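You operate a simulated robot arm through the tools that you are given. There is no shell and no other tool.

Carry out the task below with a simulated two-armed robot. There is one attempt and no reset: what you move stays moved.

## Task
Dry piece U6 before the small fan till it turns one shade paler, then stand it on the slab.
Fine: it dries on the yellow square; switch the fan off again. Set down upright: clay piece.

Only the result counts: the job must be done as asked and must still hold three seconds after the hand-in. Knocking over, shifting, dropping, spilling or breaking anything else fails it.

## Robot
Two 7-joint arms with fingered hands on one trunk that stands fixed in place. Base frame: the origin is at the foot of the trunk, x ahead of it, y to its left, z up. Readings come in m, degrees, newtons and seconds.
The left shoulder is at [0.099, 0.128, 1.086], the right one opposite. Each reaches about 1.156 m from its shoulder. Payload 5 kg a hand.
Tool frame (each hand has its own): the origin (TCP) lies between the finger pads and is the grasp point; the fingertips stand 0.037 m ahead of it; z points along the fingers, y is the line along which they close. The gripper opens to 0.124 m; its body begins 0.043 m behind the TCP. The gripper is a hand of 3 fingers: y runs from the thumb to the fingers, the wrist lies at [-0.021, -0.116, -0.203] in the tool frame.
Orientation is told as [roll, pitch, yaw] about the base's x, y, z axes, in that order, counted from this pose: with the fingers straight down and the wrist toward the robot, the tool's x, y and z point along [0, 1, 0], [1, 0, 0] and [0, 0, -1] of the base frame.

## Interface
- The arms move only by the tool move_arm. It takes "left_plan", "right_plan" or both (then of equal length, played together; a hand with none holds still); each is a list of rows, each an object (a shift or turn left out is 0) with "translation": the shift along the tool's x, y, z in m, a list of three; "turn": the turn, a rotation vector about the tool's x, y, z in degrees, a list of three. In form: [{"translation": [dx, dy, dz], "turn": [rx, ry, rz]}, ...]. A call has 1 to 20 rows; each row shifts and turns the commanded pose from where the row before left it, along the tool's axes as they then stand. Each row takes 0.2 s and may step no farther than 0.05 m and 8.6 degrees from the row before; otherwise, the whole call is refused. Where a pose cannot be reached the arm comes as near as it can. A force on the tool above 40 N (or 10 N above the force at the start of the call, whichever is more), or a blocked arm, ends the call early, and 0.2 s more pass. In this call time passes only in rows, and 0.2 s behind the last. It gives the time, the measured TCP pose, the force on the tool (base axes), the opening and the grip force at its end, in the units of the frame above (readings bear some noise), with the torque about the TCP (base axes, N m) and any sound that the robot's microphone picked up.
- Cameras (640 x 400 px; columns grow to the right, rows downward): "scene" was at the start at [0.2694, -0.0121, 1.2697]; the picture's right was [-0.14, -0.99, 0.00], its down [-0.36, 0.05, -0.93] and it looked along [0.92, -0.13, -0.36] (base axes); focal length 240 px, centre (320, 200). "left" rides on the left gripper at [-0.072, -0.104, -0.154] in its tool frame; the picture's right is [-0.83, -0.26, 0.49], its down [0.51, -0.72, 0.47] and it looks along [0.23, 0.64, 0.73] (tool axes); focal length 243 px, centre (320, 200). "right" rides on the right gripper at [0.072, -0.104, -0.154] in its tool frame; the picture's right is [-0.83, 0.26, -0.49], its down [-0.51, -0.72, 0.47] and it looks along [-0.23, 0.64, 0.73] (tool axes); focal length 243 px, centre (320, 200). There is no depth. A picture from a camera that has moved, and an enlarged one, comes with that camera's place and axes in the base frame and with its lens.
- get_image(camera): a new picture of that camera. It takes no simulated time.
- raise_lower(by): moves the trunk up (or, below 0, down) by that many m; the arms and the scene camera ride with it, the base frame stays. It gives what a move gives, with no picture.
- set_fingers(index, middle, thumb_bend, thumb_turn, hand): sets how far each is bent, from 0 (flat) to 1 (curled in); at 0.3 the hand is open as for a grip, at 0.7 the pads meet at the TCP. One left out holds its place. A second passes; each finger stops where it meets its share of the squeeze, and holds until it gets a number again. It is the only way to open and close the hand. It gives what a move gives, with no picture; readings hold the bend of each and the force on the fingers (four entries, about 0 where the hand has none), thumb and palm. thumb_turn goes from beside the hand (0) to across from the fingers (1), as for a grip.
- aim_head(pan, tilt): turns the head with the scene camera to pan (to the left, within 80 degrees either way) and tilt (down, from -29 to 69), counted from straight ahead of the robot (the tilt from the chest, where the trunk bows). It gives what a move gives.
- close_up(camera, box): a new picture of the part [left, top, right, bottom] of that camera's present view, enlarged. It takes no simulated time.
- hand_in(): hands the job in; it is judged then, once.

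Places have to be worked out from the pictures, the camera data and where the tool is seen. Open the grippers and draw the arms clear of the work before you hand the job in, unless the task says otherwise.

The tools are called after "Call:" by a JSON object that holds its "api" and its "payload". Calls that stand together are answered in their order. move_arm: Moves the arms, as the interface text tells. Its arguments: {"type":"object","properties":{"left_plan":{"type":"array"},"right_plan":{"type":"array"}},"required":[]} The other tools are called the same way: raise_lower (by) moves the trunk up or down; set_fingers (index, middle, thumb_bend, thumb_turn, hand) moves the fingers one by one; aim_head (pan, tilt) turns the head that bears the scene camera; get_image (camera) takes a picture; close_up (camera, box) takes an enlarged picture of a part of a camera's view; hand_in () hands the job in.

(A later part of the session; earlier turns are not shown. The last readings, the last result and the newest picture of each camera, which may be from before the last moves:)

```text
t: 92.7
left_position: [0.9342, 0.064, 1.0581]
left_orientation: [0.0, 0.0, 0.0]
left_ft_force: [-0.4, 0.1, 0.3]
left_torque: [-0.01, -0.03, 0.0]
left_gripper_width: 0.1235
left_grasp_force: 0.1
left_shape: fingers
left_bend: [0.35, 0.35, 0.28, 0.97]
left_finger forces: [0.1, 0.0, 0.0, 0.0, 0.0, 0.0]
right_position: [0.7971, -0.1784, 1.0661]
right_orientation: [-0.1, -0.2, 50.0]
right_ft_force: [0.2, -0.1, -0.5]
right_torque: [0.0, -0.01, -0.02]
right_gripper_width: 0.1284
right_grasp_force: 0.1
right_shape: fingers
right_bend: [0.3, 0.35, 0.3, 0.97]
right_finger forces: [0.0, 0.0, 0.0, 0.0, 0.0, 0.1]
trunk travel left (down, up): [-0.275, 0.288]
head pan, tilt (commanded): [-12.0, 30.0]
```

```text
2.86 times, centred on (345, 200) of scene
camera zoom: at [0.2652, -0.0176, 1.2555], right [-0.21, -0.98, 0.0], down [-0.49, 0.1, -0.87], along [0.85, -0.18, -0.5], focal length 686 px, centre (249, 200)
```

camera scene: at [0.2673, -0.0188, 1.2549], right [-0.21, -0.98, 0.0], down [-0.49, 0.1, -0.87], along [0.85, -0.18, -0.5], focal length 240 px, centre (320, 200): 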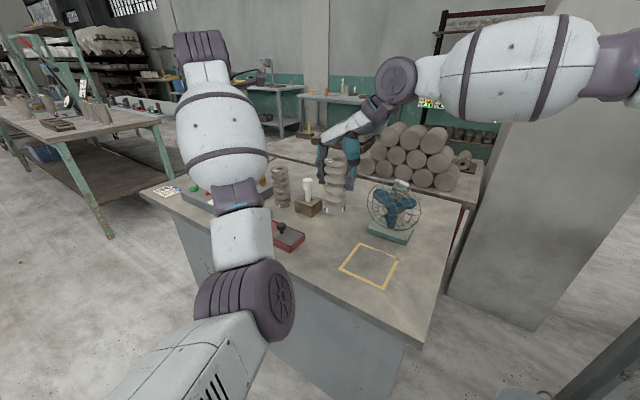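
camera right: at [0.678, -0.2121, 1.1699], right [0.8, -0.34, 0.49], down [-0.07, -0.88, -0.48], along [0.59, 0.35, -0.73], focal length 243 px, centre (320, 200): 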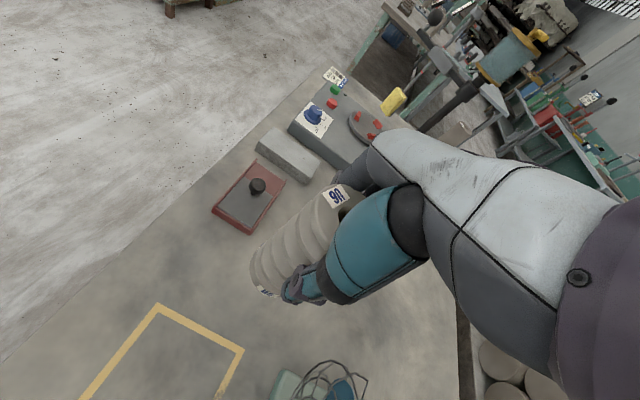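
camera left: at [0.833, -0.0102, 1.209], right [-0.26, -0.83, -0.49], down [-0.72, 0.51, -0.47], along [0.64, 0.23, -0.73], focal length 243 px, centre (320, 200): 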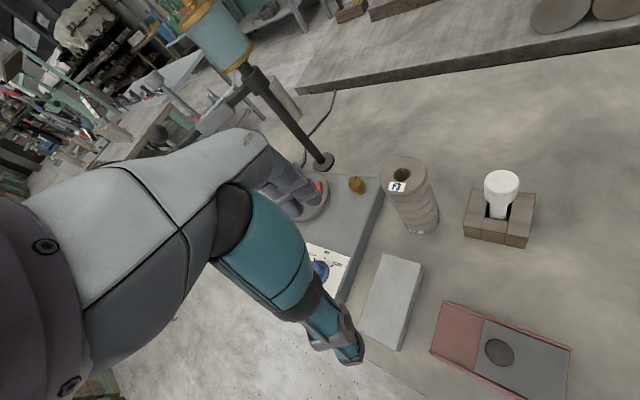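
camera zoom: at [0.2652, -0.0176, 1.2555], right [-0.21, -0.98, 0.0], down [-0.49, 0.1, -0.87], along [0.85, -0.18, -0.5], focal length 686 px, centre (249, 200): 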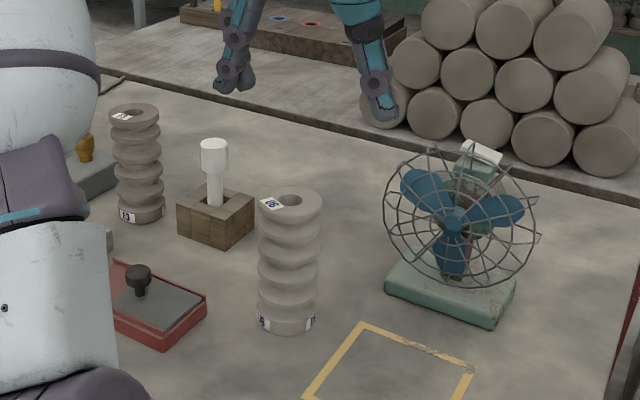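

The piece stands at about (0.796, -0.171). I move the right hand off to the side.

Call:
{"api": "move_arm", "payload": {"right_plan": [{"translation": [-0.0166, -0.0368, -0.01]}, {"translation": [-0.0166, -0.0368, -0.006]}, {"translation": [-0.0166, -0.0368, -0.005]}, {"translation": [-0.0166, -0.0368, -0.005]}, {"translation": [-0.0166, -0.0368, -0.005]}, {"translation": [-0.0166, -0.0368, -0.005]}, {"translation": [-0.0166, -0.0368, 0]}, {"translation": [-0.0166, -0.0368, 0]}]}}

Call:
{"api": "get_image", "payload": {"camera": "scene"}}

```text
t: 94.5
left_position: [0.9333, 0.0632, 1.0603]
left_orientation: [0.0, 0.0, 0.0]
left_ft_force: [0.4, -0.5, -0.6]
left_torque: [0.04, 0.0, -0.01]
left_gripper_width: 0.1235
left_grasp_force: 0.0
left_shape: fingers
left_bend: [0.35, 0.35, 0.28, 0.97]
left_finger forces: [0.1, 0.1, 0.1, 0.1, 0.1, 0.1]
right_position: [0.7111, -0.4924, 1.1002]
right_orientation: [0.0, -0.3, 49.9]
right_ft_force: [0.2, 0.1, 0.6]
right_torque: [0.0, -0.04, 0.01]
right_gripper_width: 0.1283
right_grasp_force: 0.2
right_shape: fingers
right_bend: [0.3, 0.35, 0.3, 0.97]
right_finger forces: [0.0, 0.0, 0.1, 0.0, 0.0, 0.0]
trunk travel left (down, up): [-0.275, 0.288]
head pan, tilt (commanded): [-12.0, 30.0]
```

```text
taken
camera scene: at [0.2654, -0.0191, 1.2554], right [-0.21, -0.98, 0.0], down [-0.49, 0.1, -0.87], along [0.85, -0.18, -0.5], focal length 240 px, centre (320, 200)
```

scene: 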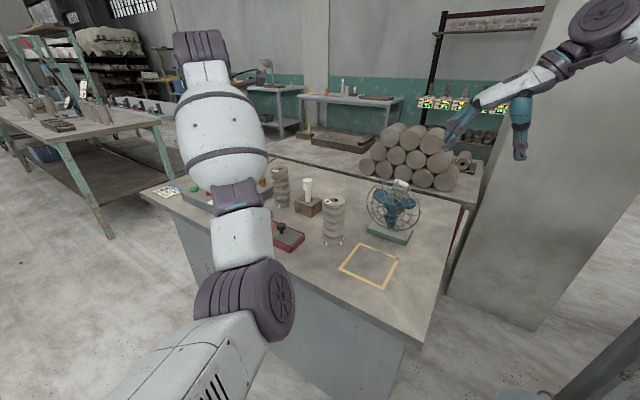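

The right hand is clear. Now the left hand goes above the piece.

Call:
{"api": "move_arm", "payload": {"left_plan": [{"translation": [-0.0335, -0.0194, -0.003]}, {"translation": [-0.0335, -0.0194, -0.003]}, {"translation": [-0.0335, -0.0194, -0.003]}, {"translation": [-0.0335, -0.0194, -0.003]}, {"translation": [-0.0335, -0.0194, -0.002]}, {"translation": [-0.0335, -0.0194, -0.002]}, {"translation": [-0.0335, -0.0194, 0]}]}}

Call:
{"api": "get_image", "payload": {"camera": "left"}}

```text
t: 96.1
left_position: [0.8228, -0.1766, 1.0622]
left_orientation: [0.0, -0.3, 0.0]
left_ft_force: [-0.8, 0.1, 0.6]
left_torque: [0.02, 0.0, 0.0]
left_gripper_width: 0.1234
left_grasp_force: 0.0
left_shape: fingers
left_bend: [0.35, 0.35, 0.28, 0.97]
left_finger forces: [0.0, 0.0, 0.0, 0.0, 0.1, 0.1]
left hand out of reach, approached as far as the arm can: row 5, 6, 7
right_position: [0.7116, -0.4917, 1.1008]
right_orientation: [-0.1, -0.3, 50.0]
right_ft_force: [-0.4, -0.8, -0.3]
right_torque: [0.01, 0.01, -0.02]
right_gripper_width: 0.1284
right_grasp_force: 0.0
right_shape: fingers
right_bend: [0.3, 0.35, 0.3, 0.97]
right_finger forces: [0.1, 0.0, 0.0, 0.0, 0.0, 0.1]
trunk travel left (down, up): [-0.275, 0.288]
head pan, tilt (commanded): [-12.0, 30.0]
```

```text
taken
camera left: at [0.7182, -0.249, 1.2152], right [-0.26, -0.83, -0.49], down [-0.72, 0.51, -0.48], along [0.64, 0.23, -0.73], focal length 243 px, centre (320, 200)
```

left: 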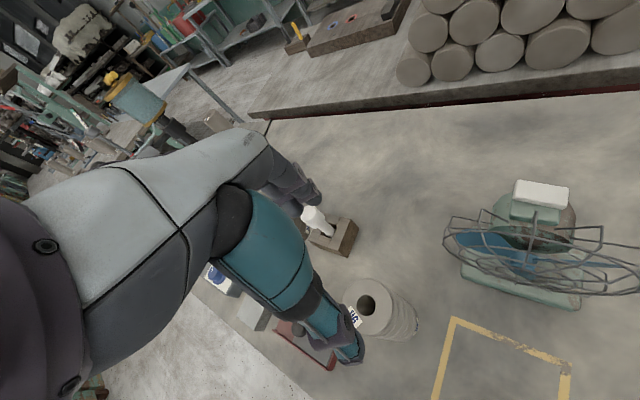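

The left arm stops 2.5 cm short at this height; lower down it reached further before. I go down to just above the piece's top level and try again.

Call:
{"api": "move_arm", "payload": {"left_plan": [{"translation": [0, 0, 0.035]}, {"translation": [0, 0, 0.035]}, {"translation": [0.004, -0.012, 0]}, {"translation": [0, -0.012, 0]}]}}

Call:
{"api": "get_image", "payload": {"camera": "left"}}

```text
t: 97.1
left_position: [0.7989, -0.1721, 0.9918]
left_orientation: [0.0, 0.0, -0.1]
left_ft_force: [0.6, -0.3, 0.1]
left_torque: [-0.02, -0.01, -0.02]
left_gripper_width: 0.1235
left_grasp_force: 0.0
left_shape: fingers
left_bend: [0.35, 0.35, 0.28, 0.97]
left_finger forces: [0.0, 0.0, 0.1, 0.1, 0.1, 0.1]
right_position: [0.7114, -0.4906, 1.1001]
right_orientation: [0.0, -0.2, 50.0]
right_ft_force: [0.3, -0.4, -0.7]
right_torque: [0.01, -0.02, -0.03]
right_gripper_width: 0.1285
right_grasp_force: 0.0
right_shape: fingers
right_bend: [0.3, 0.35, 0.3, 0.97]
right_finger forces: [0.0, 0.0, 0.1, 0.0, 0.0, 0.0]
trunk travel left (down, up): [-0.275, 0.288]
head pan, tilt (commanded): [-12.0, 30.0]
```

```text
taken
camera left: at [0.6966, -0.2454, 1.1439], right [-0.26, -0.83, -0.49], down [-0.72, 0.51, -0.47], along [0.64, 0.23, -0.73], focal length 243 px, centre (320, 200)
```

left: 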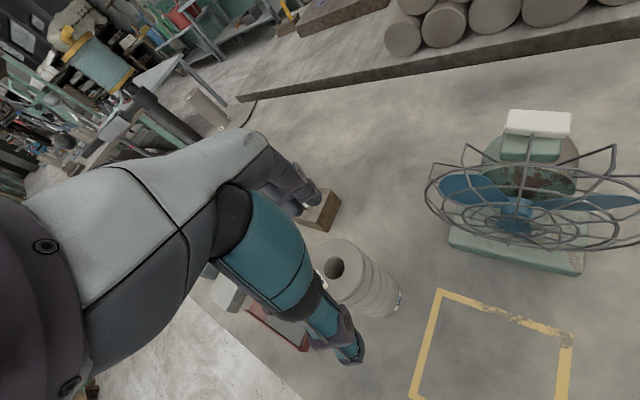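

Now it reaches; the piece is straight below. I descend around it.

Call:
{"api": "move_arm", "payload": {"left_plan": [{"translation": [0.003, -0.004, 0.03]}, {"translation": [0, -0.003, 0.03]}, {"translation": [0, 0, 0.026]}]}}

Call:
{"api": "get_image", "payload": {"camera": "right"}}

Call:
{"api": "close_up", "payload": {"camera": "scene", "box": [280, 150, 400, 260]}}

```text
t: 97.9
left_position: [0.7923, -0.1696, 0.9065]
left_orientation: [0.1, 0.0, -0.1]
left_ft_force: [0.4, 0.2, 0.6]
left_torque: [-0.01, 0.02, 0.02]
left_gripper_width: 0.1232
left_grasp_force: 0.1
left_shape: fingers
left_bend: [0.35, 0.35, 0.28, 0.97]
left_finger forces: [0.0, 0.0, 0.0, 0.0, 0.0, 0.0]
right_position: [0.7121, -0.4906, 1.1]
right_orientation: [0.0, -0.3, 50.0]
right_ft_force: [-0.5, 0.2, -0.7]
right_torque: [0.02, 0.02, 0.01]
right_gripper_width: 0.1284
right_grasp_force: 0.0
right_shape: fingers
right_bend: [0.3, 0.35, 0.3, 0.97]
right_finger forces: [0.1, 0.0, 0.0, 0.1, 0.0, 0.1]
trunk travel left (down, up): [-0.275, 0.288]
head pan, tilt (commanded): [-12.0, 30.0]
```

```text
taken
camera right: at [0.5888, -0.5236, 1.2542], right [0.8, -0.34, 0.49], down [-0.07, -0.88, -0.47], along [0.59, 0.34, -0.73], focal length 243 px, centre (320, 200)
```

right: 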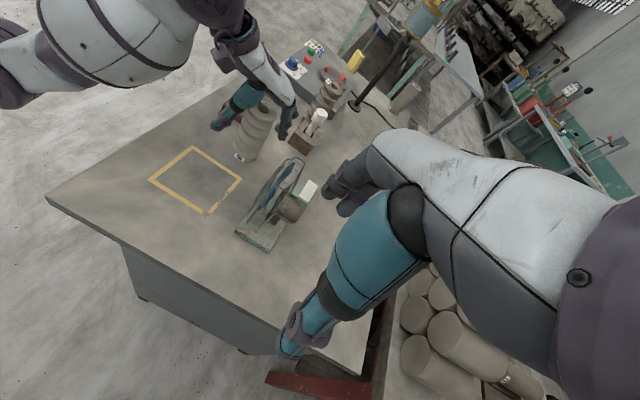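

```text
3.64 times, centred on (340, 205) of scene
camera zoom: at [0.266, -0.0182, 1.2553], right [-0.21, -0.98, 0.0], down [-0.49, 0.1, -0.87], along [0.85, -0.18, -0.5], focal length 873 px, centre (247, 182)
```

zoom: 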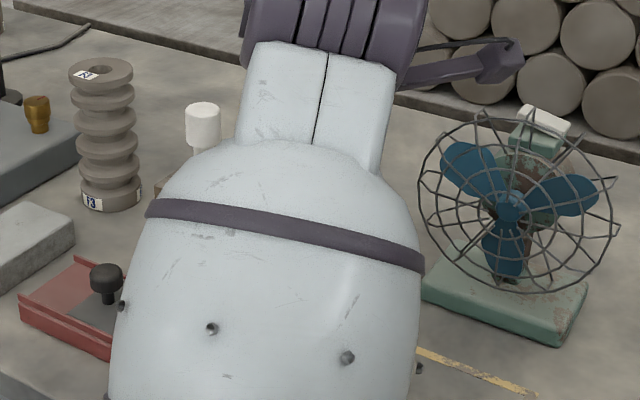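

The scene camera is blocked by the forearm, but the right camera sees the grasp. I enlarge it.

Call:
{"api": "close_up", "payload": {"camera": "right", "box": [200, 60, 350, 180]}}

Call:
{"api": "close_up", "payload": {"camera": "left", "box": [200, 150, 420, 380]}}

```text
3.33 times, centred on (275, 120) of right
camera zoom: at [0.5888, -0.5236, 1.2542], right [0.8, -0.34, 0.49], down [-0.07, -0.88, -0.47], along [0.59, 0.34, -0.73], focal length 809 px, centre (470, 467)
```

zoom: 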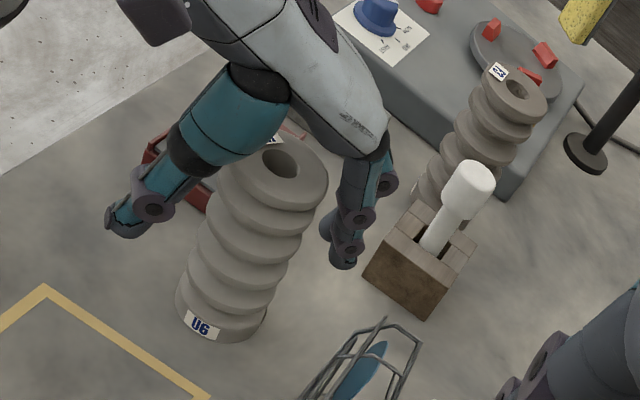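

```text
1.74 times, centred on (310, 265) of left
camera zoom: at [0.6897, -0.2435, 1.058], right [-0.26, -0.83, -0.49], down [-0.72, 0.51, -0.47], along [0.64, 0.23, -0.73], focal length 422 px, centre (337, 87)
```

zoom: 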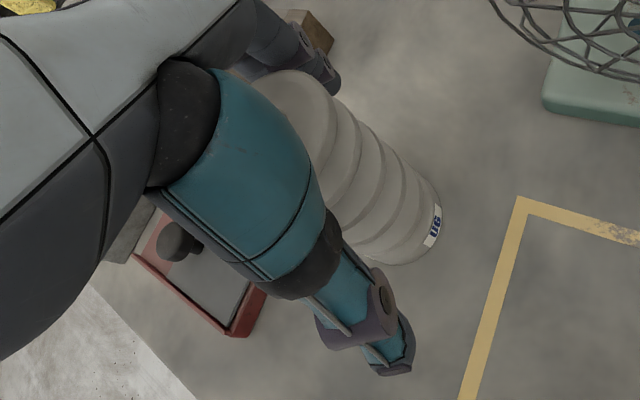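

The piece lies well between the fingers. I close in stages.

Call:
{"api": "set_fingers", "payload": {"hand": "left", "index": 0.45, "middle": 0.45, "thumb_bend": 0.48}}

Call:
{"api": "close_up", "payload": {"camera": "right", "box": [200, 60, 350, 180]}}

```text
t: 98.9
left_position: [0.7923, -0.1707, 0.9053]
left_orientation: [0.0, -0.1, 0.0]
left_ft_force: [-0.1, 0.2, 0.0]
left_torque: [-0.06, -0.01, 0.01]
left_gripper_width: 0.0794
left_grasp_force: 0.1
left_shape: fingers
left_bend: [0.45, 0.45, 0.48, 0.97]
left_finger forces: [0.0, 0.0, 0.0, 0.1, 0.0, 0.0]
right_position: [0.7111, -0.4916, 1.1014]
right_orientation: [-0.1, -0.2, 49.9]
right_ft_force: [-0.5, -0.1, 0.9]
right_torque: [-0.01, -0.02, 0.02]
right_gripper_width: 0.1286
right_grasp_force: 0.0
right_shape: fingers
right_bend: [0.3, 0.35, 0.3, 0.97]
right_finger forces: [0.0, 0.1, 0.1, 0.0, 0.0, 0.1]
trunk travel left (down, up): [-0.275, 0.288]
head pan, tilt (commanded): [-12.0, 30.0]
```

```text
3.33 times, centred on (275, 120) of right
camera zoom: at [0.5886, -0.5235, 1.2544], right [0.8, -0.34, 0.49], down [-0.07, -0.88, -0.47], along [0.59, 0.34, -0.73], focal length 809 px, centre (470, 467)
```

zoom: 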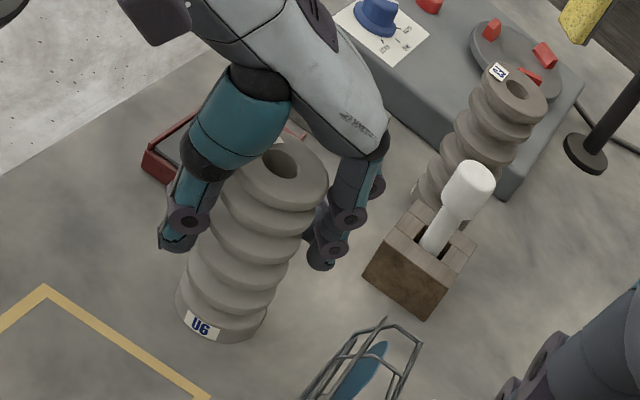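

No contact yet and evenly centred. I close further.

Call:
{"api": "set_fingers", "payload": {"hand": "left", "index": 0.5, "middle": 0.5, "thumb_bend": 0.52}}

Call:
{"api": "close_up", "payload": {"camera": "right", "box": [200, 60, 350, 180]}}

```text
t: 99.9
left_position: [0.7918, -0.1707, 0.9047]
left_orientation: [0.0, 0.0, 0.1]
left_ft_force: [0.5, -0.3, -0.1]
left_torque: [0.0, 0.01, 0.0]
left_gripper_width: 0.0654
left_grasp_force: 0.0
left_shape: fingers
left_bend: [0.5, 0.5, 0.52, 0.97]
left_finger forces: [0.0, 0.0, 0.0, 0.0, 0.1, 0.1]
right_position: [0.7118, -0.49, 1.101]
right_orientation: [0.0, -0.2, 49.9]
right_ft_force: [0.5, -0.8, 0.5]
right_torque: [0.01, 0.05, 0.01]
right_gripper_width: 0.1288
right_grasp_force: 0.0
right_shape: fingers
right_bend: [0.3, 0.35, 0.3, 0.97]
right_finger forces: [0.0, 0.0, 0.0, 0.0, 0.0, 0.0]
trunk travel left (down, up): [-0.275, 0.288]
head pan, tilt (commanded): [-12.0, 30.0]
```

```text
3.33 times, centred on (275, 120) of right
camera zoom: at [0.5886, -0.5235, 1.2544], right [0.8, -0.34, 0.49], down [-0.07, -0.88, -0.47], along [0.59, 0.34, -0.73], focal length 809 px, centre (470, 467)
```

zoom: 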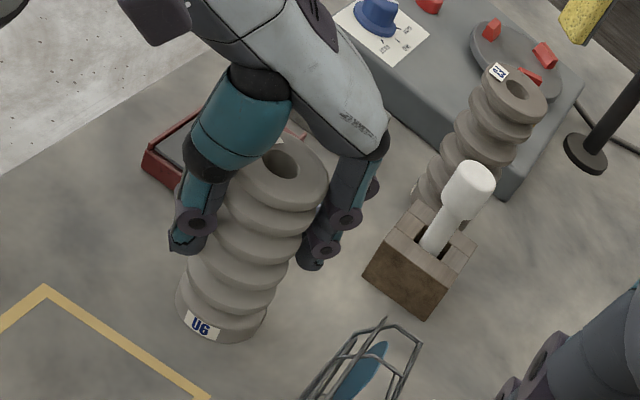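

Almost at contact on both sides. I squeeze on.

Call:
{"api": "set_fingers", "payload": {"hand": "left", "index": 0.57, "middle": 0.57, "thumb_bend": 0.58}}

Call:
{"api": "close_up", "payload": {"camera": "right", "box": [200, 60, 350, 180]}}

```text
t: 100.9
left_position: [0.7926, -0.1714, 0.9057]
left_orientation: [-0.1, 0.0, 0.0]
left_ft_force: [1.0, 0.9, 0.0]
left_torque: [-0.01, -0.14, -0.03]
left_gripper_width: 0.0597
left_grasp_force: 6.5
left_shape: fingers
left_bend: [0.52, 0.54, 0.54, 0.97]
left_finger forces: [3.7, 2.8, 0.1, 0.0, 5.5, 0.0]
right_position: [0.7121, -0.4909, 1.1011]
right_orientation: [0.0, -0.2, 50.0]
right_ft_force: [-0.9, 0.3, -0.1]
right_torque: [0.03, 0.02, -0.02]
right_gripper_width: 0.1288
right_grasp_force: 0.0
right_shape: fingers
right_bend: [0.3, 0.35, 0.3, 0.97]
right_finger forces: [0.0, 0.0, 0.1, 0.0, 0.0, 0.0]
trunk travel left (down, up): [-0.275, 0.288]
head pan, tilt (commanded): [-12.0, 30.0]
```

```text
3.33 times, centred on (275, 120) of right
camera zoom: at [0.5887, -0.5235, 1.2544], right [0.8, -0.34, 0.49], down [-0.07, -0.88, -0.47], along [0.59, 0.34, -0.73], focal length 809 px, centre (470, 467)
```

zoom: 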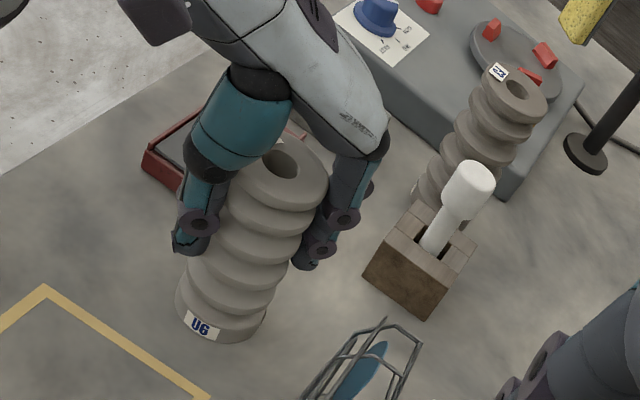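

The grip is even at 6.5 N. I tighten to about the former holding force.

Call:
{"api": "set_fingers", "payload": {"hand": "left", "index": 0.66, "middle": 0.67, "thumb_bend": 0.66}}

Call:
{"api": "close_up", "payload": {"camera": "right", "box": [200, 60, 350, 180]}}

```text
t: 101.9
left_position: [0.7932, -0.1713, 0.9059]
left_orientation: [0.0, 0.0, 0.0]
left_ft_force: [1.3, 0.7, 0.7]
left_torque: [0.14, -0.37, -0.03]
left_gripper_width: 0.0575
left_grasp_force: 18.0
left_shape: fingers
left_bend: [0.54, 0.57, 0.56, 0.97]
left_finger forces: [9.5, 8.9, 0.0, 0.1, 17.7, 0.0]
right_position: [0.7112, -0.4907, 1.1011]
right_orientation: [0.0, -0.2, 49.9]
right_ft_force: [0.5, -0.1, 0.6]
right_torque: [0.01, -0.01, 0.01]
right_gripper_width: 0.1284
right_grasp_force: 0.0
right_shape: fingers
right_bend: [0.3, 0.35, 0.3, 0.97]
right_finger forces: [0.0, 0.1, 0.0, 0.1, 0.0, 0.0]
trunk travel left (down, up): [-0.275, 0.288]
head pan, tilt (commanded): [-12.0, 30.0]
```

```text
3.33 times, centred on (275, 120) of right
camera zoom: at [0.5887, -0.5235, 1.2544], right [0.8, -0.34, 0.49], down [-0.07, -0.88, -0.47], along [0.59, 0.34, -0.73], focal length 809 px, centre (470, 467)
```

zoom: 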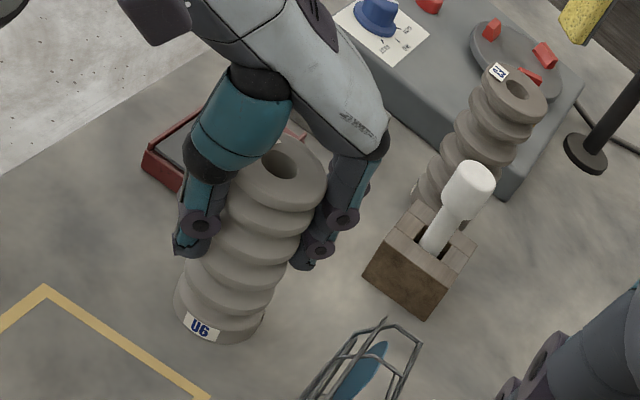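

Grip 18 N, even. I lift a few centimetres and check the tilt.

Call:
{"api": "move_arm", "payload": {"left_plan": [{"translation": [0, 0, -0.01]}, {"translation": [0, 0, -0.02]}, {"translation": [0, 0.005, -0.02]}]}}

Call:
{"api": "close_up", "payload": {"camera": "right", "box": [200, 50, 350, 170]}}

```text
t: 102.7
left_position: [0.7982, -0.1693, 0.9557]
left_orientation: [0.1, 0.1, 0.0]
left_ft_force: [-1.0, 0.2, -6.2]
left_torque: [0.0, -0.03, -0.01]
left_gripper_width: 0.0578
left_grasp_force: 17.0
left_shape: fingers
left_bend: [0.54, 0.57, 0.56, 0.96]
left_finger forces: [8.7, 7.4, 0.0, 0.1, 17.1, 0.0]
right_position: [0.7119, -0.4905, 1.1003]
right_orientation: [0.0, -0.2, 49.9]
right_ft_force: [0.1, 0.2, 0.6]
right_torque: [-0.03, 0.02, -0.02]
right_gripper_width: 0.1284
right_grasp_force: 0.2
right_shape: fingers
right_bend: [0.3, 0.35, 0.3, 0.97]
right_finger forces: [0.0, 0.0, 0.0, 0.0, 0.0, 0.0]
trunk travel left (down, up): [-0.275, 0.288]
head pan, tilt (commanded): [-12.0, 30.0]
```

```text
3.33 times, centred on (275, 110) of right
camera zoom: at [0.5892, -0.5236, 1.2541], right [0.8, -0.34, 0.49], down [-0.07, -0.88, -0.47], along [0.59, 0.34, -0.73], focal length 809 px, centre (470, 500)
```

zoom: 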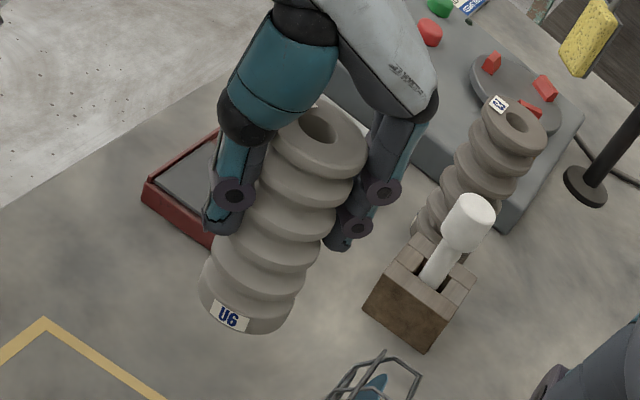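

Lifted cleanly and nearly upright. I raise it a bit more and carry it over to above the slab.

Call:
{"api": "move_arm", "payload": {"left_plan": [{"translation": [0, 0.002, -0.02]}, {"translation": [0.003, 0.004, -0.02]}, {"translation": [0.03, 0.0165, -0.008]}, {"translation": [0.0325, 0.0185, -0.008]}, {"translation": [0.0325, 0.0185, -0.005]}, {"translation": [0.0325, 0.0185, -0.005]}, {"translation": [0.0325, 0.0185, 0]}, {"translation": [0.0325, 0.0185, 0]}, {"translation": [0.0325, 0.0185, 0]}]}}

Call:
{"api": "get_image", "payload": {"camera": "left"}}

Call:
{"api": "get_image", "payload": {"camera": "right"}}

```text
t: 104.7
left_position: [0.9321, 0.0603, 1.0211]
left_orientation: [-0.1, 0.0, 0.0]
left_ft_force: [0.0, 0.1, -5.5]
left_torque: [0.0, -0.01, 0.0]
left_gripper_width: 0.0576
left_grasp_force: 16.2
left_shape: fingers
left_bend: [0.54, 0.57, 0.56, 0.96]
left_finger forces: [8.6, 7.7, 0.0, 0.1, 16.8, 0.0]
right_position: [0.7127, -0.4899, 1.1008]
right_orientation: [0.0, -0.3, 50.0]
right_ft_force: [1.0, 1.1, -0.5]
right_torque: [0.01, 0.02, -0.01]
right_gripper_width: 0.1283
right_grasp_force: 0.0
right_shape: fingers
right_bend: [0.3, 0.35, 0.3, 0.97]
right_finger forces: [0.0, 0.0, 0.1, 0.0, 0.0, 0.0]
trunk travel left (down, up): [-0.275, 0.288]
head pan, tilt (commanded): [-12.0, 30.0]
```

```text
taken
camera left: at [0.8301, -0.0115, 1.1738], right [-0.26, -0.83, -0.49], down [-0.72, 0.51, -0.47], along [0.64, 0.23, -0.73], focal length 243 px, centre (320, 200)
```

left: 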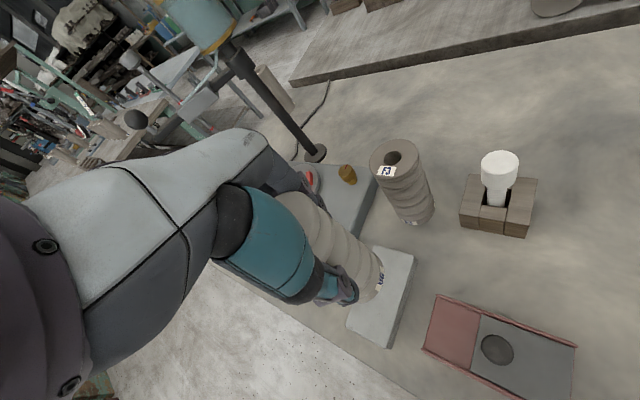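

```text
taken
camera right: at [0.5896, -0.5225, 1.2544], right [0.8, -0.33, 0.49], down [-0.08, -0.88, -0.47], along [0.59, 0.34, -0.73], focal length 243 px, centre (320, 200)
```

right: 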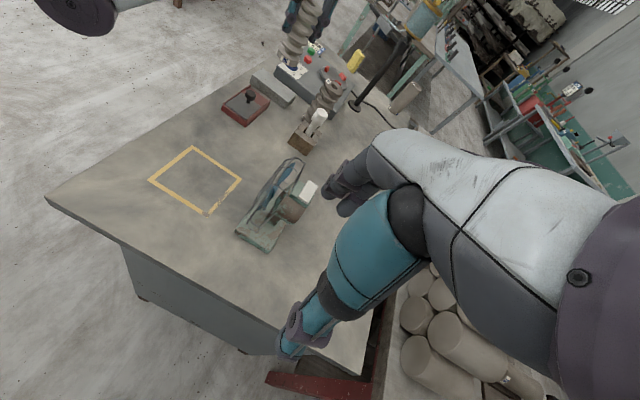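

The piece is above the slab. I lower it part way and check the alignment from the cameras.

Call:
{"api": "move_arm", "payload": {"left_plan": [{"translation": [-0.001, -0.002, 0.025]}, {"translation": [0, 0, 0.025]}, {"translation": [0, 0, 0.01]}]}}

Call:
{"api": "close_up", "payload": {"camera": "left", "box": [260, 170, 480, 380]}}

Call:
{"api": "close_up", "payload": {"camera": "right", "box": [220, 0, 360, 130]}}

Call:
{"api": "get_image", "payload": {"camera": "scene"}}

```text
t: 105.5
left_position: [0.9314, 0.0564, 0.9608]
left_orientation: [0.0, 0.0, 0.0]
left_ft_force: [0.0, -0.2, -5.0]
left_torque: [0.02, 0.01, -0.03]
left_gripper_width: 0.0573
left_grasp_force: 16.0
left_shape: fingers
left_bend: [0.54, 0.57, 0.56, 0.96]
left_finger forces: [8.8, 7.6, 0.0, 0.0, 16.8, 0.0]
right_position: [0.7122, -0.4905, 1.1004]
right_orientation: [0.0, -0.3, 50.0]
right_ft_force: [-0.6, -1.1, -0.3]
right_torque: [0.01, -0.01, 0.01]
right_gripper_width: 0.1287
right_grasp_force: 0.0
right_shape: fingers
right_bend: [0.3, 0.35, 0.3, 0.97]
right_finger forces: [0.0, 0.1, 0.0, 0.0, 0.0, 0.0]
trunk travel left (down, up): [-0.275, 0.288]
head pan, tilt (commanded): [-12.0, 30.0]
```

```text
1.90 times, centred on (370, 275) of left
camera zoom: at [0.8272, -0.0164, 1.1123], right [-0.26, -0.83, -0.49], down [-0.72, 0.51, -0.47], along [0.64, 0.23, -0.73], focal length 462 px, centre (225, 57)
```

zoom: 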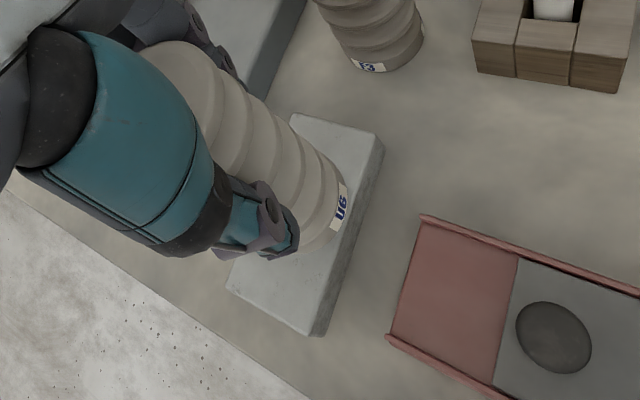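

```text
3.08 times, centred on (290, 65) of right
camera zoom: at [0.5892, -0.5235, 1.2541], right [0.8, -0.34, 0.49], down [-0.07, -0.88, -0.47], along [0.59, 0.34, -0.73], focal length 746 px, centre (412, 615)
```

zoom: 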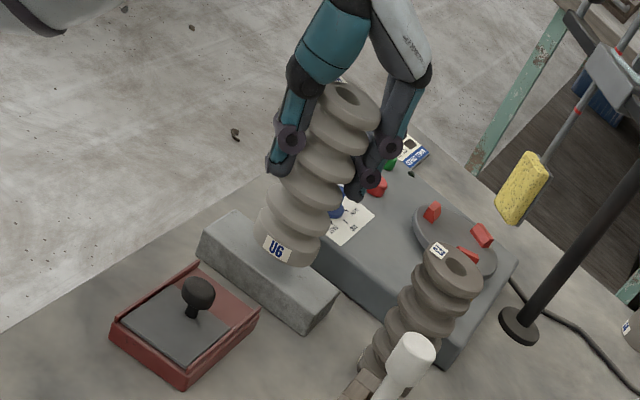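

```text
taken
camera scene: at [0.2664, -0.0181, 1.2552], right [-0.21, -0.98, 0.0], down [-0.49, 0.1, -0.87], along [0.85, -0.18, -0.5], focal length 240 px, centre (320, 200)
```

scene: 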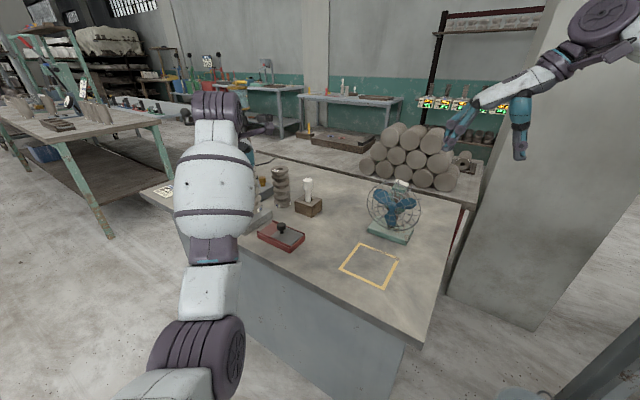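

I enlarge the right camera's view to judge where the piece's foot will land on the slab.

Call:
{"api": "close_up", "payload": {"camera": "right", "box": [255, 30, 335, 115]}}

Call:
{"api": "close_up", "payload": {"camera": "left", "box": [330, 210, 440, 320]}}

```text
4.71 times, centred on (295, 72) of right
camera zoom: at [0.5892, -0.5235, 1.2541], right [0.8, -0.34, 0.49], down [-0.07, -0.88, -0.47], along [0.59, 0.34, -0.73], focal length 1142 px, centre (438, 800)
```

zoom: 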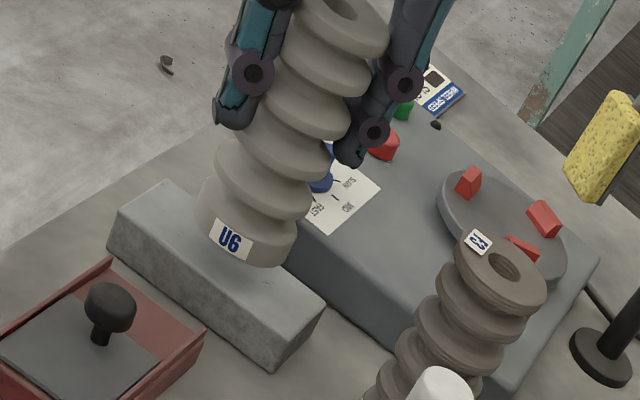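

```text
3.64 times, centred on (385, 265) of left
camera zoom: at [0.8272, -0.0164, 1.1123], right [-0.26, -0.83, -0.49], down [-0.72, 0.51, -0.47], along [0.64, 0.23, -0.73], focal length 882 px, centre (84, -36)
```

zoom: 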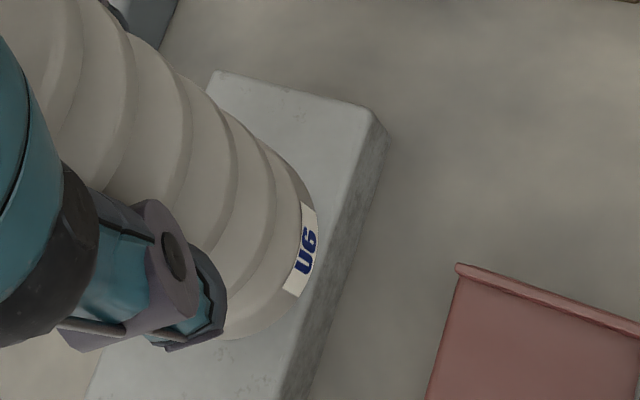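

Both cameras agree the foot is about 12 mm short across the slab's width. I correct by (+6, +12) mm and lower a bit more, then check again.

Call:
{"api": "move_arm", "payload": {"left_plan": [{"translation": [0.012, 0.006, 0]}, {"translation": [0, 0, 0.01]}, {"translation": [0, 0, 0.008]}]}}

Call:
{"api": "close_up", "payload": {"camera": "right", "box": [255, 30, 335, 115]}}

Call:
{"api": "close_up", "payload": {"camera": "left", "box": [310, 200, 440, 350]}}

```text
t: 106.3
left_position: [0.9361, 0.0676, 0.9444]
left_orientation: [0.0, 0.0, -0.1]
left_ft_force: [0.7, 0.3, -4.7]
left_torque: [-0.02, 0.04, -0.05]
left_gripper_width: 0.0572
left_grasp_force: 17.1
left_shape: fingers
left_bend: [0.54, 0.57, 0.56, 0.96]
left_finger forces: [8.7, 7.6, 0.0, 0.1, 16.7, 0.0]
right_position: [0.7128, -0.4902, 1.1004]
right_orientation: [0.0, -0.2, 49.9]
right_ft_force: [0.5, 0.1, -0.1]
right_torque: [-0.02, 0.02, 0.0]
right_gripper_width: 0.1286
right_grasp_force: 0.0
right_shape: fingers
right_bend: [0.3, 0.35, 0.3, 0.97]
right_finger forces: [0.0, 0.1, 0.1, 0.0, 0.1, 0.0]
trunk travel left (down, up): [-0.275, 0.288]
head pan, tilt (commanded): [-12.0, 30.0]
```

```text
4.71 times, centred on (295, 72) of right
camera zoom: at [0.5895, -0.5232, 1.2541], right [0.8, -0.34, 0.49], down [-0.07, -0.88, -0.47], along [0.59, 0.34, -0.73], focal length 1142 px, centre (438, 800)
```

zoom: 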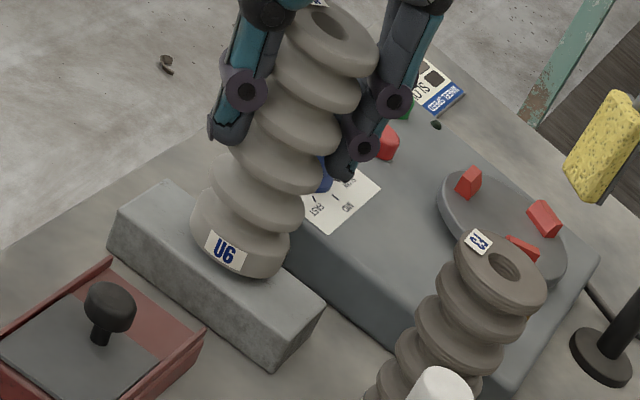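

```text
2.67 times, centred on (375, 275) of left
camera zoom: at [0.8336, -0.0051, 1.0961], right [-0.26, -0.83, -0.49], down [-0.72, 0.51, -0.47], along [0.64, 0.23, -0.73], focal length 647 px, centre (173, 0)
```

zoom: 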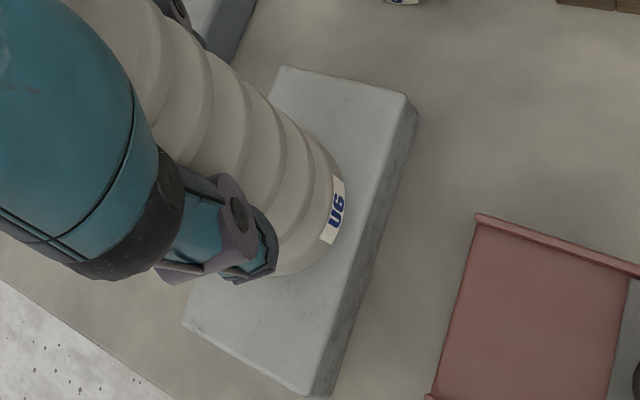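

Both views now put the foot within a few millimetres of the slab's centre. I lower toward contact in small steps.

Call:
{"api": "move_arm", "payload": {"left_plan": [{"translation": [0, 0, 0.005]}, {"translation": [0, 0, 0.004]}]}}

Call:
{"api": "move_arm", "payload": {"left_plan": [{"translation": [0, 0, 0.002]}]}}

```text
t: 106.9
left_position: [0.9349, 0.0677, 0.9371]
left_orientation: [0.0, -0.1, 0.0]
left_ft_force: [0.8, -2.2, 1.4]
left_torque: [0.04, -0.18, -0.03]
left_gripper_width: 0.0575
left_grasp_force: 17.7
left_shape: fingers
left_bend: [0.54, 0.57, 0.56, 0.96]
left_finger forces: [9.5, 8.0, 0.0, 0.0, 17.6, 0.0]
right_position: [0.7094, -0.4903, 1.1003]
right_orientation: [0.0, -0.3, 49.9]
right_ft_force: [0.2, -0.5, 0.0]
right_torque: [0.02, -0.03, 0.04]
right_gripper_width: 0.1286
right_grasp_force: 0.0
right_shape: fingers
right_bend: [0.3, 0.35, 0.3, 0.97]
right_finger forces: [0.1, 0.1, 0.0, 0.0, 0.0, 0.0]
trunk travel left (down, up): [-0.275, 0.288]
head pan, tilt (commanded): [-12.0, 30.0]
```

```text
t: 107.3
left_position: [0.9343, 0.0669, 0.9357]
left_orientation: [0.0, -0.2, 0.1]
left_ft_force: [0.4, -4.1, 10.9]
left_torque: [0.02, -0.11, -0.02]
left_gripper_width: 0.0577
left_grasp_force: 18.9
left_shape: fingers
left_bend: [0.54, 0.57, 0.56, 0.96]
left_finger forces: [9.6, 8.1, 0.0, 0.1, 19.1, 0.0]
right_position: [0.711, -0.4907, 1.1025]
right_orientation: [0.0, -0.2, 49.9]
right_ft_force: [0.9, -0.1, 0.3]
right_torque: [0.03, -0.01, 0.01]
right_gripper_width: 0.1286
right_grasp_force: 0.2
right_shape: fingers
right_bend: [0.3, 0.35, 0.3, 0.97]
right_finger forces: [0.0, 0.0, 0.0, 0.0, 0.0, 0.0]
trunk travel left (down, up): [-0.275, 0.288]
head pan, tilt (commanded): [-12.0, 30.0]
```

Contact is made, pressing a bit hard. I ease up 1.5 mm and look at how it sits.

Call:
{"api": "move_arm", "payload": {"left_plan": [{"translation": [0, 0, -0.0015]}]}}

Call:
{"api": "close_up", "payload": {"camera": "right", "box": [255, 30, 335, 115]}}

Call:
{"api": "close_up", "payload": {"camera": "left", "box": [310, 200, 440, 350]}}

```text
t: 107.7
left_position: [0.9356, 0.0686, 0.9358]
left_orientation: [0.0, 0.0, 0.0]
left_ft_force: [0.3, -3.5, 7.5]
left_torque: [-0.06, -0.14, 0.0]
left_gripper_width: 0.0576
left_grasp_force: 18.3
left_shape: fingers
left_bend: [0.54, 0.57, 0.56, 0.96]
left_finger forces: [9.6, 8.0, 0.0, 0.1, 18.6, 0.1]
right_position: [0.7119, -0.4907, 1.1006]
right_orientation: [0.0, -0.3, 49.9]
right_ft_force: [0.0, -0.7, -0.7]
right_torque: [-0.01, -0.01, 0.01]
right_gripper_width: 0.1286
right_grasp_force: 0.1
right_shape: fingers
right_bend: [0.3, 0.35, 0.3, 0.97]
right_finger forces: [0.0, 0.1, 0.0, 0.1, 0.1, 0.1]
trunk travel left (down, up): [-0.275, 0.288]
head pan, tilt (commanded): [-12.0, 30.0]
```

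```text
4.71 times, centred on (295, 72) of right
camera zoom: at [0.5877, -0.524, 1.2546], right [0.8, -0.34, 0.49], down [-0.07, -0.88, -0.47], along [0.59, 0.34, -0.73], focal length 1142 px, centre (438, 800)
```

zoom: 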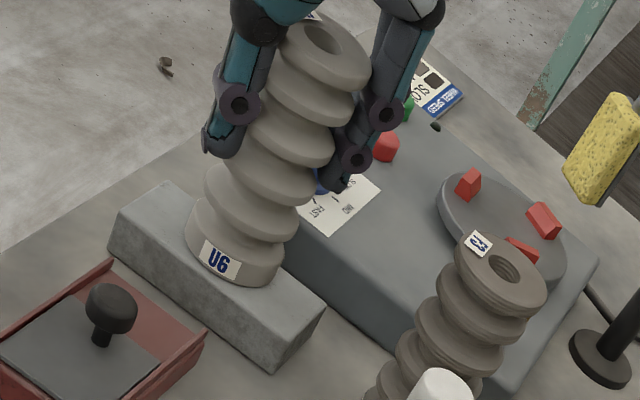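

```text
2.67 times, centred on (375, 275) of left
camera zoom: at [0.8321, -0.0046, 1.0885], right [-0.26, -0.83, -0.49], down [-0.72, 0.51, -0.47], along [0.64, 0.23, -0.73], focal length 647 px, centre (173, 0)
```

zoom: 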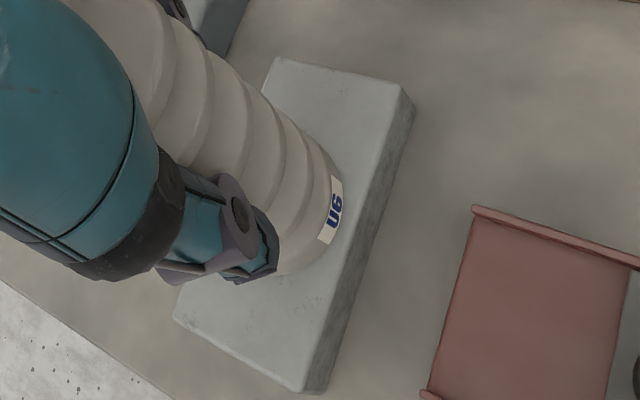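

It rests about 10 mm off across the slab's width (toward the wheel). I lift slightly, shift back by (−7, −7) mm and set down again.

Call:
{"api": "move_arm", "payload": {"left_plan": [{"translation": [0, 0, -0.005]}, {"translation": [0, 0, -0.006]}, {"translation": [-0.0075, -0.0065, 0]}]}}

Call:
{"api": "close_up", "payload": {"camera": "left", "box": [310, 200, 440, 350]}}

Call:
{"api": "close_up", "payload": {"camera": "right", "box": [255, 30, 335, 115]}}

```text
t: 108.5
left_position: [0.9293, 0.061, 0.9449]
left_orientation: [0.1, 0.2, 0.2]
left_ft_force: [0.7, -1.2, -6.2]
left_torque: [0.02, -0.01, 0.0]
left_gripper_width: 0.0574
left_grasp_force: 17.1
left_shape: fingers
left_bend: [0.54, 0.58, 0.56, 0.96]
left_finger forces: [9.1, 7.7, 0.1, 0.0, 16.9, 0.0]
right_position: [0.7131, -0.4916, 1.1013]
right_orientation: [-0.1, -0.2, 50.0]
right_ft_force: [0.2, -0.5, -0.2]
right_torque: [0.01, -0.02, 0.01]
right_gripper_width: 0.1285
right_grasp_force: 0.0
right_shape: fingers
right_bend: [0.3, 0.35, 0.3, 0.97]
right_finger forces: [0.1, 0.0, 0.1, 0.0, 0.0, 0.1]
trunk travel left (down, up): [-0.275, 0.288]
head pan, tilt (commanded): [-12.0, 30.0]
```

```text
2.67 times, centred on (375, 275) of left
camera zoom: at [0.8267, -0.0121, 1.0975], right [-0.26, -0.83, -0.49], down [-0.72, 0.51, -0.47], along [0.64, 0.23, -0.73], focal length 647 px, centre (173, 0)
```

zoom: 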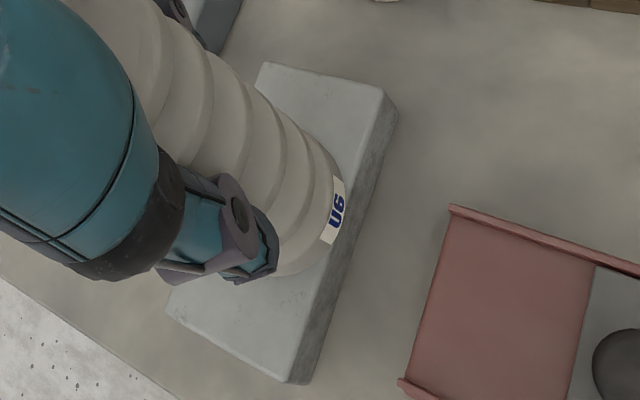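

```text
4.71 times, centred on (295, 72) of right
camera zoom: at [0.5893, -0.5238, 1.2539], right [0.8, -0.34, 0.49], down [-0.07, -0.88, -0.47], along [0.59, 0.34, -0.73], focal length 1142 px, centre (438, 800)
```

zoom: 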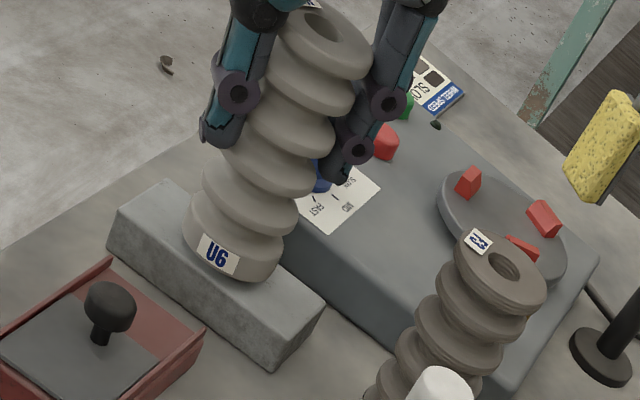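

Now the foot lines up with the slab's width. I lower it again to contact.

Call:
{"api": "move_arm", "payload": {"left_plan": [{"translation": [0, 0, 0.004]}, {"translation": [0, 0, 0.003]}]}}

Call:
{"api": "move_arm", "payload": {"left_plan": [{"translation": [0, 0, 0.0015]}]}}

Call:
{"api": "close_up", "payload": {"camera": "left", "box": [310, 200, 440, 350]}}

Call:
{"api": "close_up", "payload": {"camera": "right", "box": [255, 30, 335, 115]}}

```text
t: 109.1
left_position: [0.9283, 0.0616, 0.9374]
left_orientation: [0.0, 0.1, 0.0]
left_ft_force: [0.2, 0.5, -5.3]
left_torque: [0.0, -0.03, -0.03]
left_gripper_width: 0.0574
left_grasp_force: 17.2
left_shape: fingers
left_bend: [0.54, 0.58, 0.56, 0.96]
left_finger forces: [9.1, 7.7, 0.0, 0.0, 16.9, 0.0]
right_position: [0.7122, -0.4902, 1.0995]
right_orientation: [0.1, -0.2, 49.9]
right_ft_force: [-0.2, 0.6, -0.3]
right_torque: [0.02, 0.02, -0.01]
right_gripper_width: 0.1285
right_grasp_force: 0.1
right_shape: fingers
right_bend: [0.3, 0.35, 0.3, 0.97]
right_finger forces: [0.0, 0.1, 0.0, 0.0, 0.1, 0.1]
trunk travel left (down, up): [-0.275, 0.288]
head pan, tilt (commanded): [-12.0, 30.0]
```

```text
t: 109.5
left_position: [0.9277, 0.0614, 0.9378]
left_orientation: [0.0, -0.1, -0.1]
left_ft_force: [-0.2, -0.7, -0.8]
left_torque: [0.0, -0.07, -0.02]
left_gripper_width: 0.0574
left_grasp_force: 17.7
left_shape: fingers
left_bend: [0.54, 0.58, 0.56, 0.96]
left_finger forces: [9.3, 7.8, 0.1, 0.0, 17.6, 0.0]
right_position: [0.7123, -0.4896, 1.1007]
right_orientation: [-0.1, -0.2, 49.9]
right_ft_force: [0.3, -0.1, 0.0]
right_torque: [-0.01, -0.03, -0.01]
right_gripper_width: 0.1286
right_grasp_force: 0.0
right_shape: fingers
right_bend: [0.3, 0.35, 0.3, 0.97]
right_finger forces: [0.1, 0.1, 0.0, 0.1, 0.0, 0.0]
trunk travel left (down, up): [-0.275, 0.288]
head pan, tilt (commanded): [-12.0, 30.0]
```

```text
2.67 times, centred on (375, 275) of left
camera zoom: at [0.8258, -0.0114, 1.0893], right [-0.26, -0.83, -0.49], down [-0.72, 0.51, -0.47], along [0.64, 0.23, -0.73], focal length 647 px, centre (173, 0)
```

zoom: 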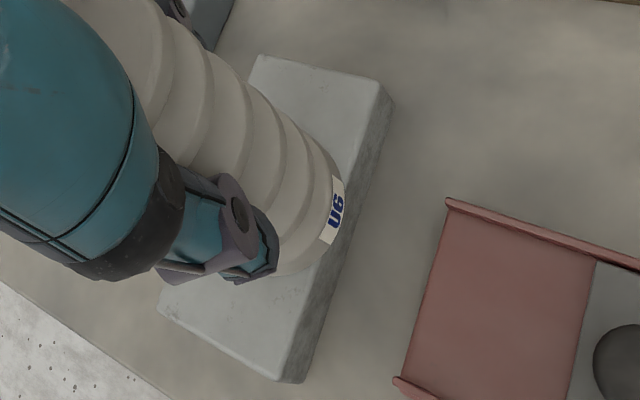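

```text
4.71 times, centred on (295, 72) of right
camera zoom: at [0.5886, -0.5236, 1.2544], right [0.8, -0.34, 0.49], down [-0.07, -0.88, -0.47], along [0.59, 0.34, -0.73], focal length 1142 px, centre (438, 800)
```

zoom: 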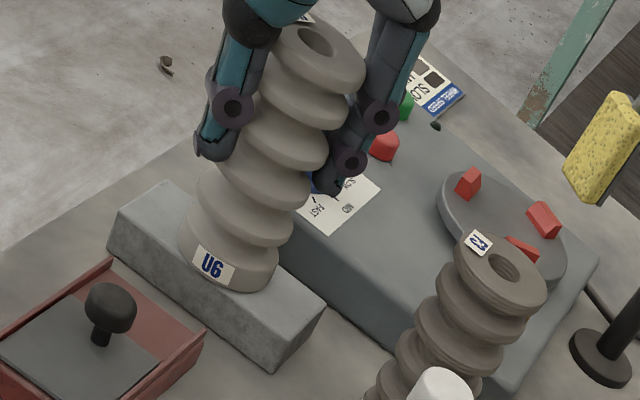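

It is just touching and centred across the slab. I press on 1 mm and then release gradually.

Call:
{"api": "move_arm", "payload": {"left_plan": [{"translation": [0, 0, 0.001]}]}}

Call:
{"api": "set_fingers", "payload": {"hand": "left", "index": 0.525, "middle": 0.555, "thumb_bend": 0.545}}

Call:
{"api": "close_up", "payload": {"camera": "right", "box": [255, 30, 335, 115]}}

```text
t: 109.9
left_position: [0.9274, 0.0608, 0.9367]
left_orientation: [0.0, -0.1, 0.0]
left_ft_force: [0.8, -2.5, 3.5]
left_torque: [-0.05, -0.13, -0.07]
left_gripper_width: 0.0576
left_grasp_force: 17.8
left_shape: fingers
left_bend: [0.54, 0.58, 0.56, 0.96]
left_finger forces: [9.6, 7.8, 0.1, 0.1, 17.9, 0.1]
right_position: [0.7113, -0.4914, 1.102]
right_orientation: [0.0, -0.3, 49.9]
right_ft_force: [0.6, -0.7, 0.8]
right_torque: [0.0, -0.01, -0.02]
right_gripper_width: 0.1287
right_grasp_force: 0.0
right_shape: fingers
right_bend: [0.3, 0.35, 0.3, 0.97]
right_finger forces: [0.0, 0.0, 0.0, 0.0, 0.0, 0.1]
trunk travel left (down, up): [-0.275, 0.288]
head pan, tilt (commanded): [-12.0, 30.0]
```

```text
t: 110.9
left_position: [0.9284, 0.062, 0.9358]
left_orientation: [0.1, 0.0, -0.1]
left_ft_force: [-2.3, -2.1, 1.7]
left_torque: [0.0, 0.03, -0.06]
left_gripper_width: 0.0616
left_grasp_force: 2.6
left_shape: fingers
left_bend: [0.52, 0.54, 0.53, 0.97]
left_finger forces: [0.4, 0.9, 0.1, 0.1, 3.5, 0.0]
right_position: [0.7114, -0.4912, 1.1012]
right_orientation: [0.0, -0.3, 49.9]
right_ft_force: [0.6, 0.3, 0.0]
right_torque: [0.01, -0.01, 0.01]
right_gripper_width: 0.1285
right_grasp_force: 0.2
right_shape: fingers
right_bend: [0.3, 0.35, 0.3, 0.97]
right_finger forces: [0.0, 0.0, 0.1, 0.0, 0.0, 0.0]
trunk travel left (down, up): [-0.275, 0.288]
head pan, tilt (commanded): [-12.0, 30.0]
```

```text
4.71 times, centred on (295, 72) of right
camera zoom: at [0.5882, -0.5237, 1.2545], right [0.8, -0.34, 0.49], down [-0.07, -0.88, -0.47], along [0.59, 0.34, -0.73], focal length 1142 px, centre (438, 800)
```

zoom: 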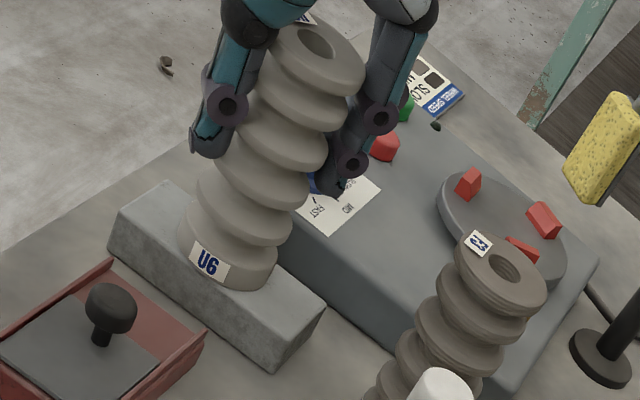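

It stands well centred, only lightly held. I open on.

Call:
{"api": "set_fingers", "payload": {"hand": "left", "index": 0.49, "middle": 0.5, "thumb_bend": 0.47}}

Call:
{"api": "close_up", "payload": {"camera": "right", "box": [255, 30, 335, 115]}}

```text
t: 111.9
left_position: [0.9276, 0.0625, 0.9358]
left_orientation: [0.0, 0.0, 0.0]
left_ft_force: [-0.1, -0.4, 0.0]
left_torque: [0.01, 0.02, 0.01]
left_gripper_width: 0.0735
left_grasp_force: 0.1
left_shape: fingers
left_bend: [0.49, 0.5, 0.47, 0.97]
left_finger forces: [0.0, 0.1, 0.0, 0.0, 0.4, 0.0]
right_position: [0.7111, -0.4912, 1.1003]
right_orientation: [0.0, -0.2, 49.9]
right_ft_force: [0.5, -0.5, 0.0]
right_torque: [0.0, 0.01, -0.02]
right_gripper_width: 0.1284
right_grasp_force: 0.0
right_shape: fingers
right_bend: [0.3, 0.35, 0.3, 0.97]
right_finger forces: [0.1, 0.0, 0.0, 0.1, 0.1, 0.1]
trunk travel left (down, up): [-0.275, 0.288]
head pan, tilt (commanded): [-12.0, 30.0]
```

```text
4.71 times, centred on (295, 72) of right
camera zoom: at [0.5885, -0.5235, 1.2544], right [0.8, -0.34, 0.49], down [-0.07, -0.88, -0.47], along [0.59, 0.34, -0.73], focal length 1142 px, centre (438, 800)
```

zoom: 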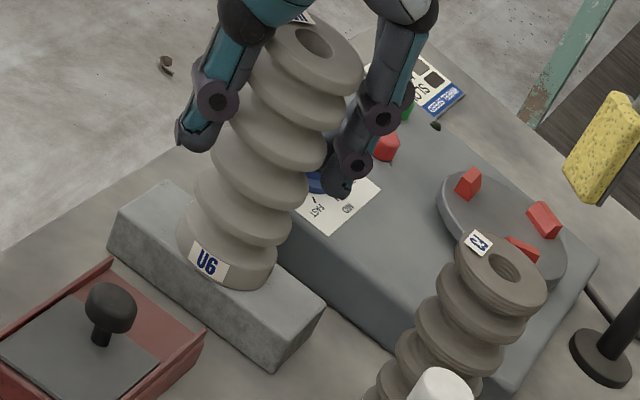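

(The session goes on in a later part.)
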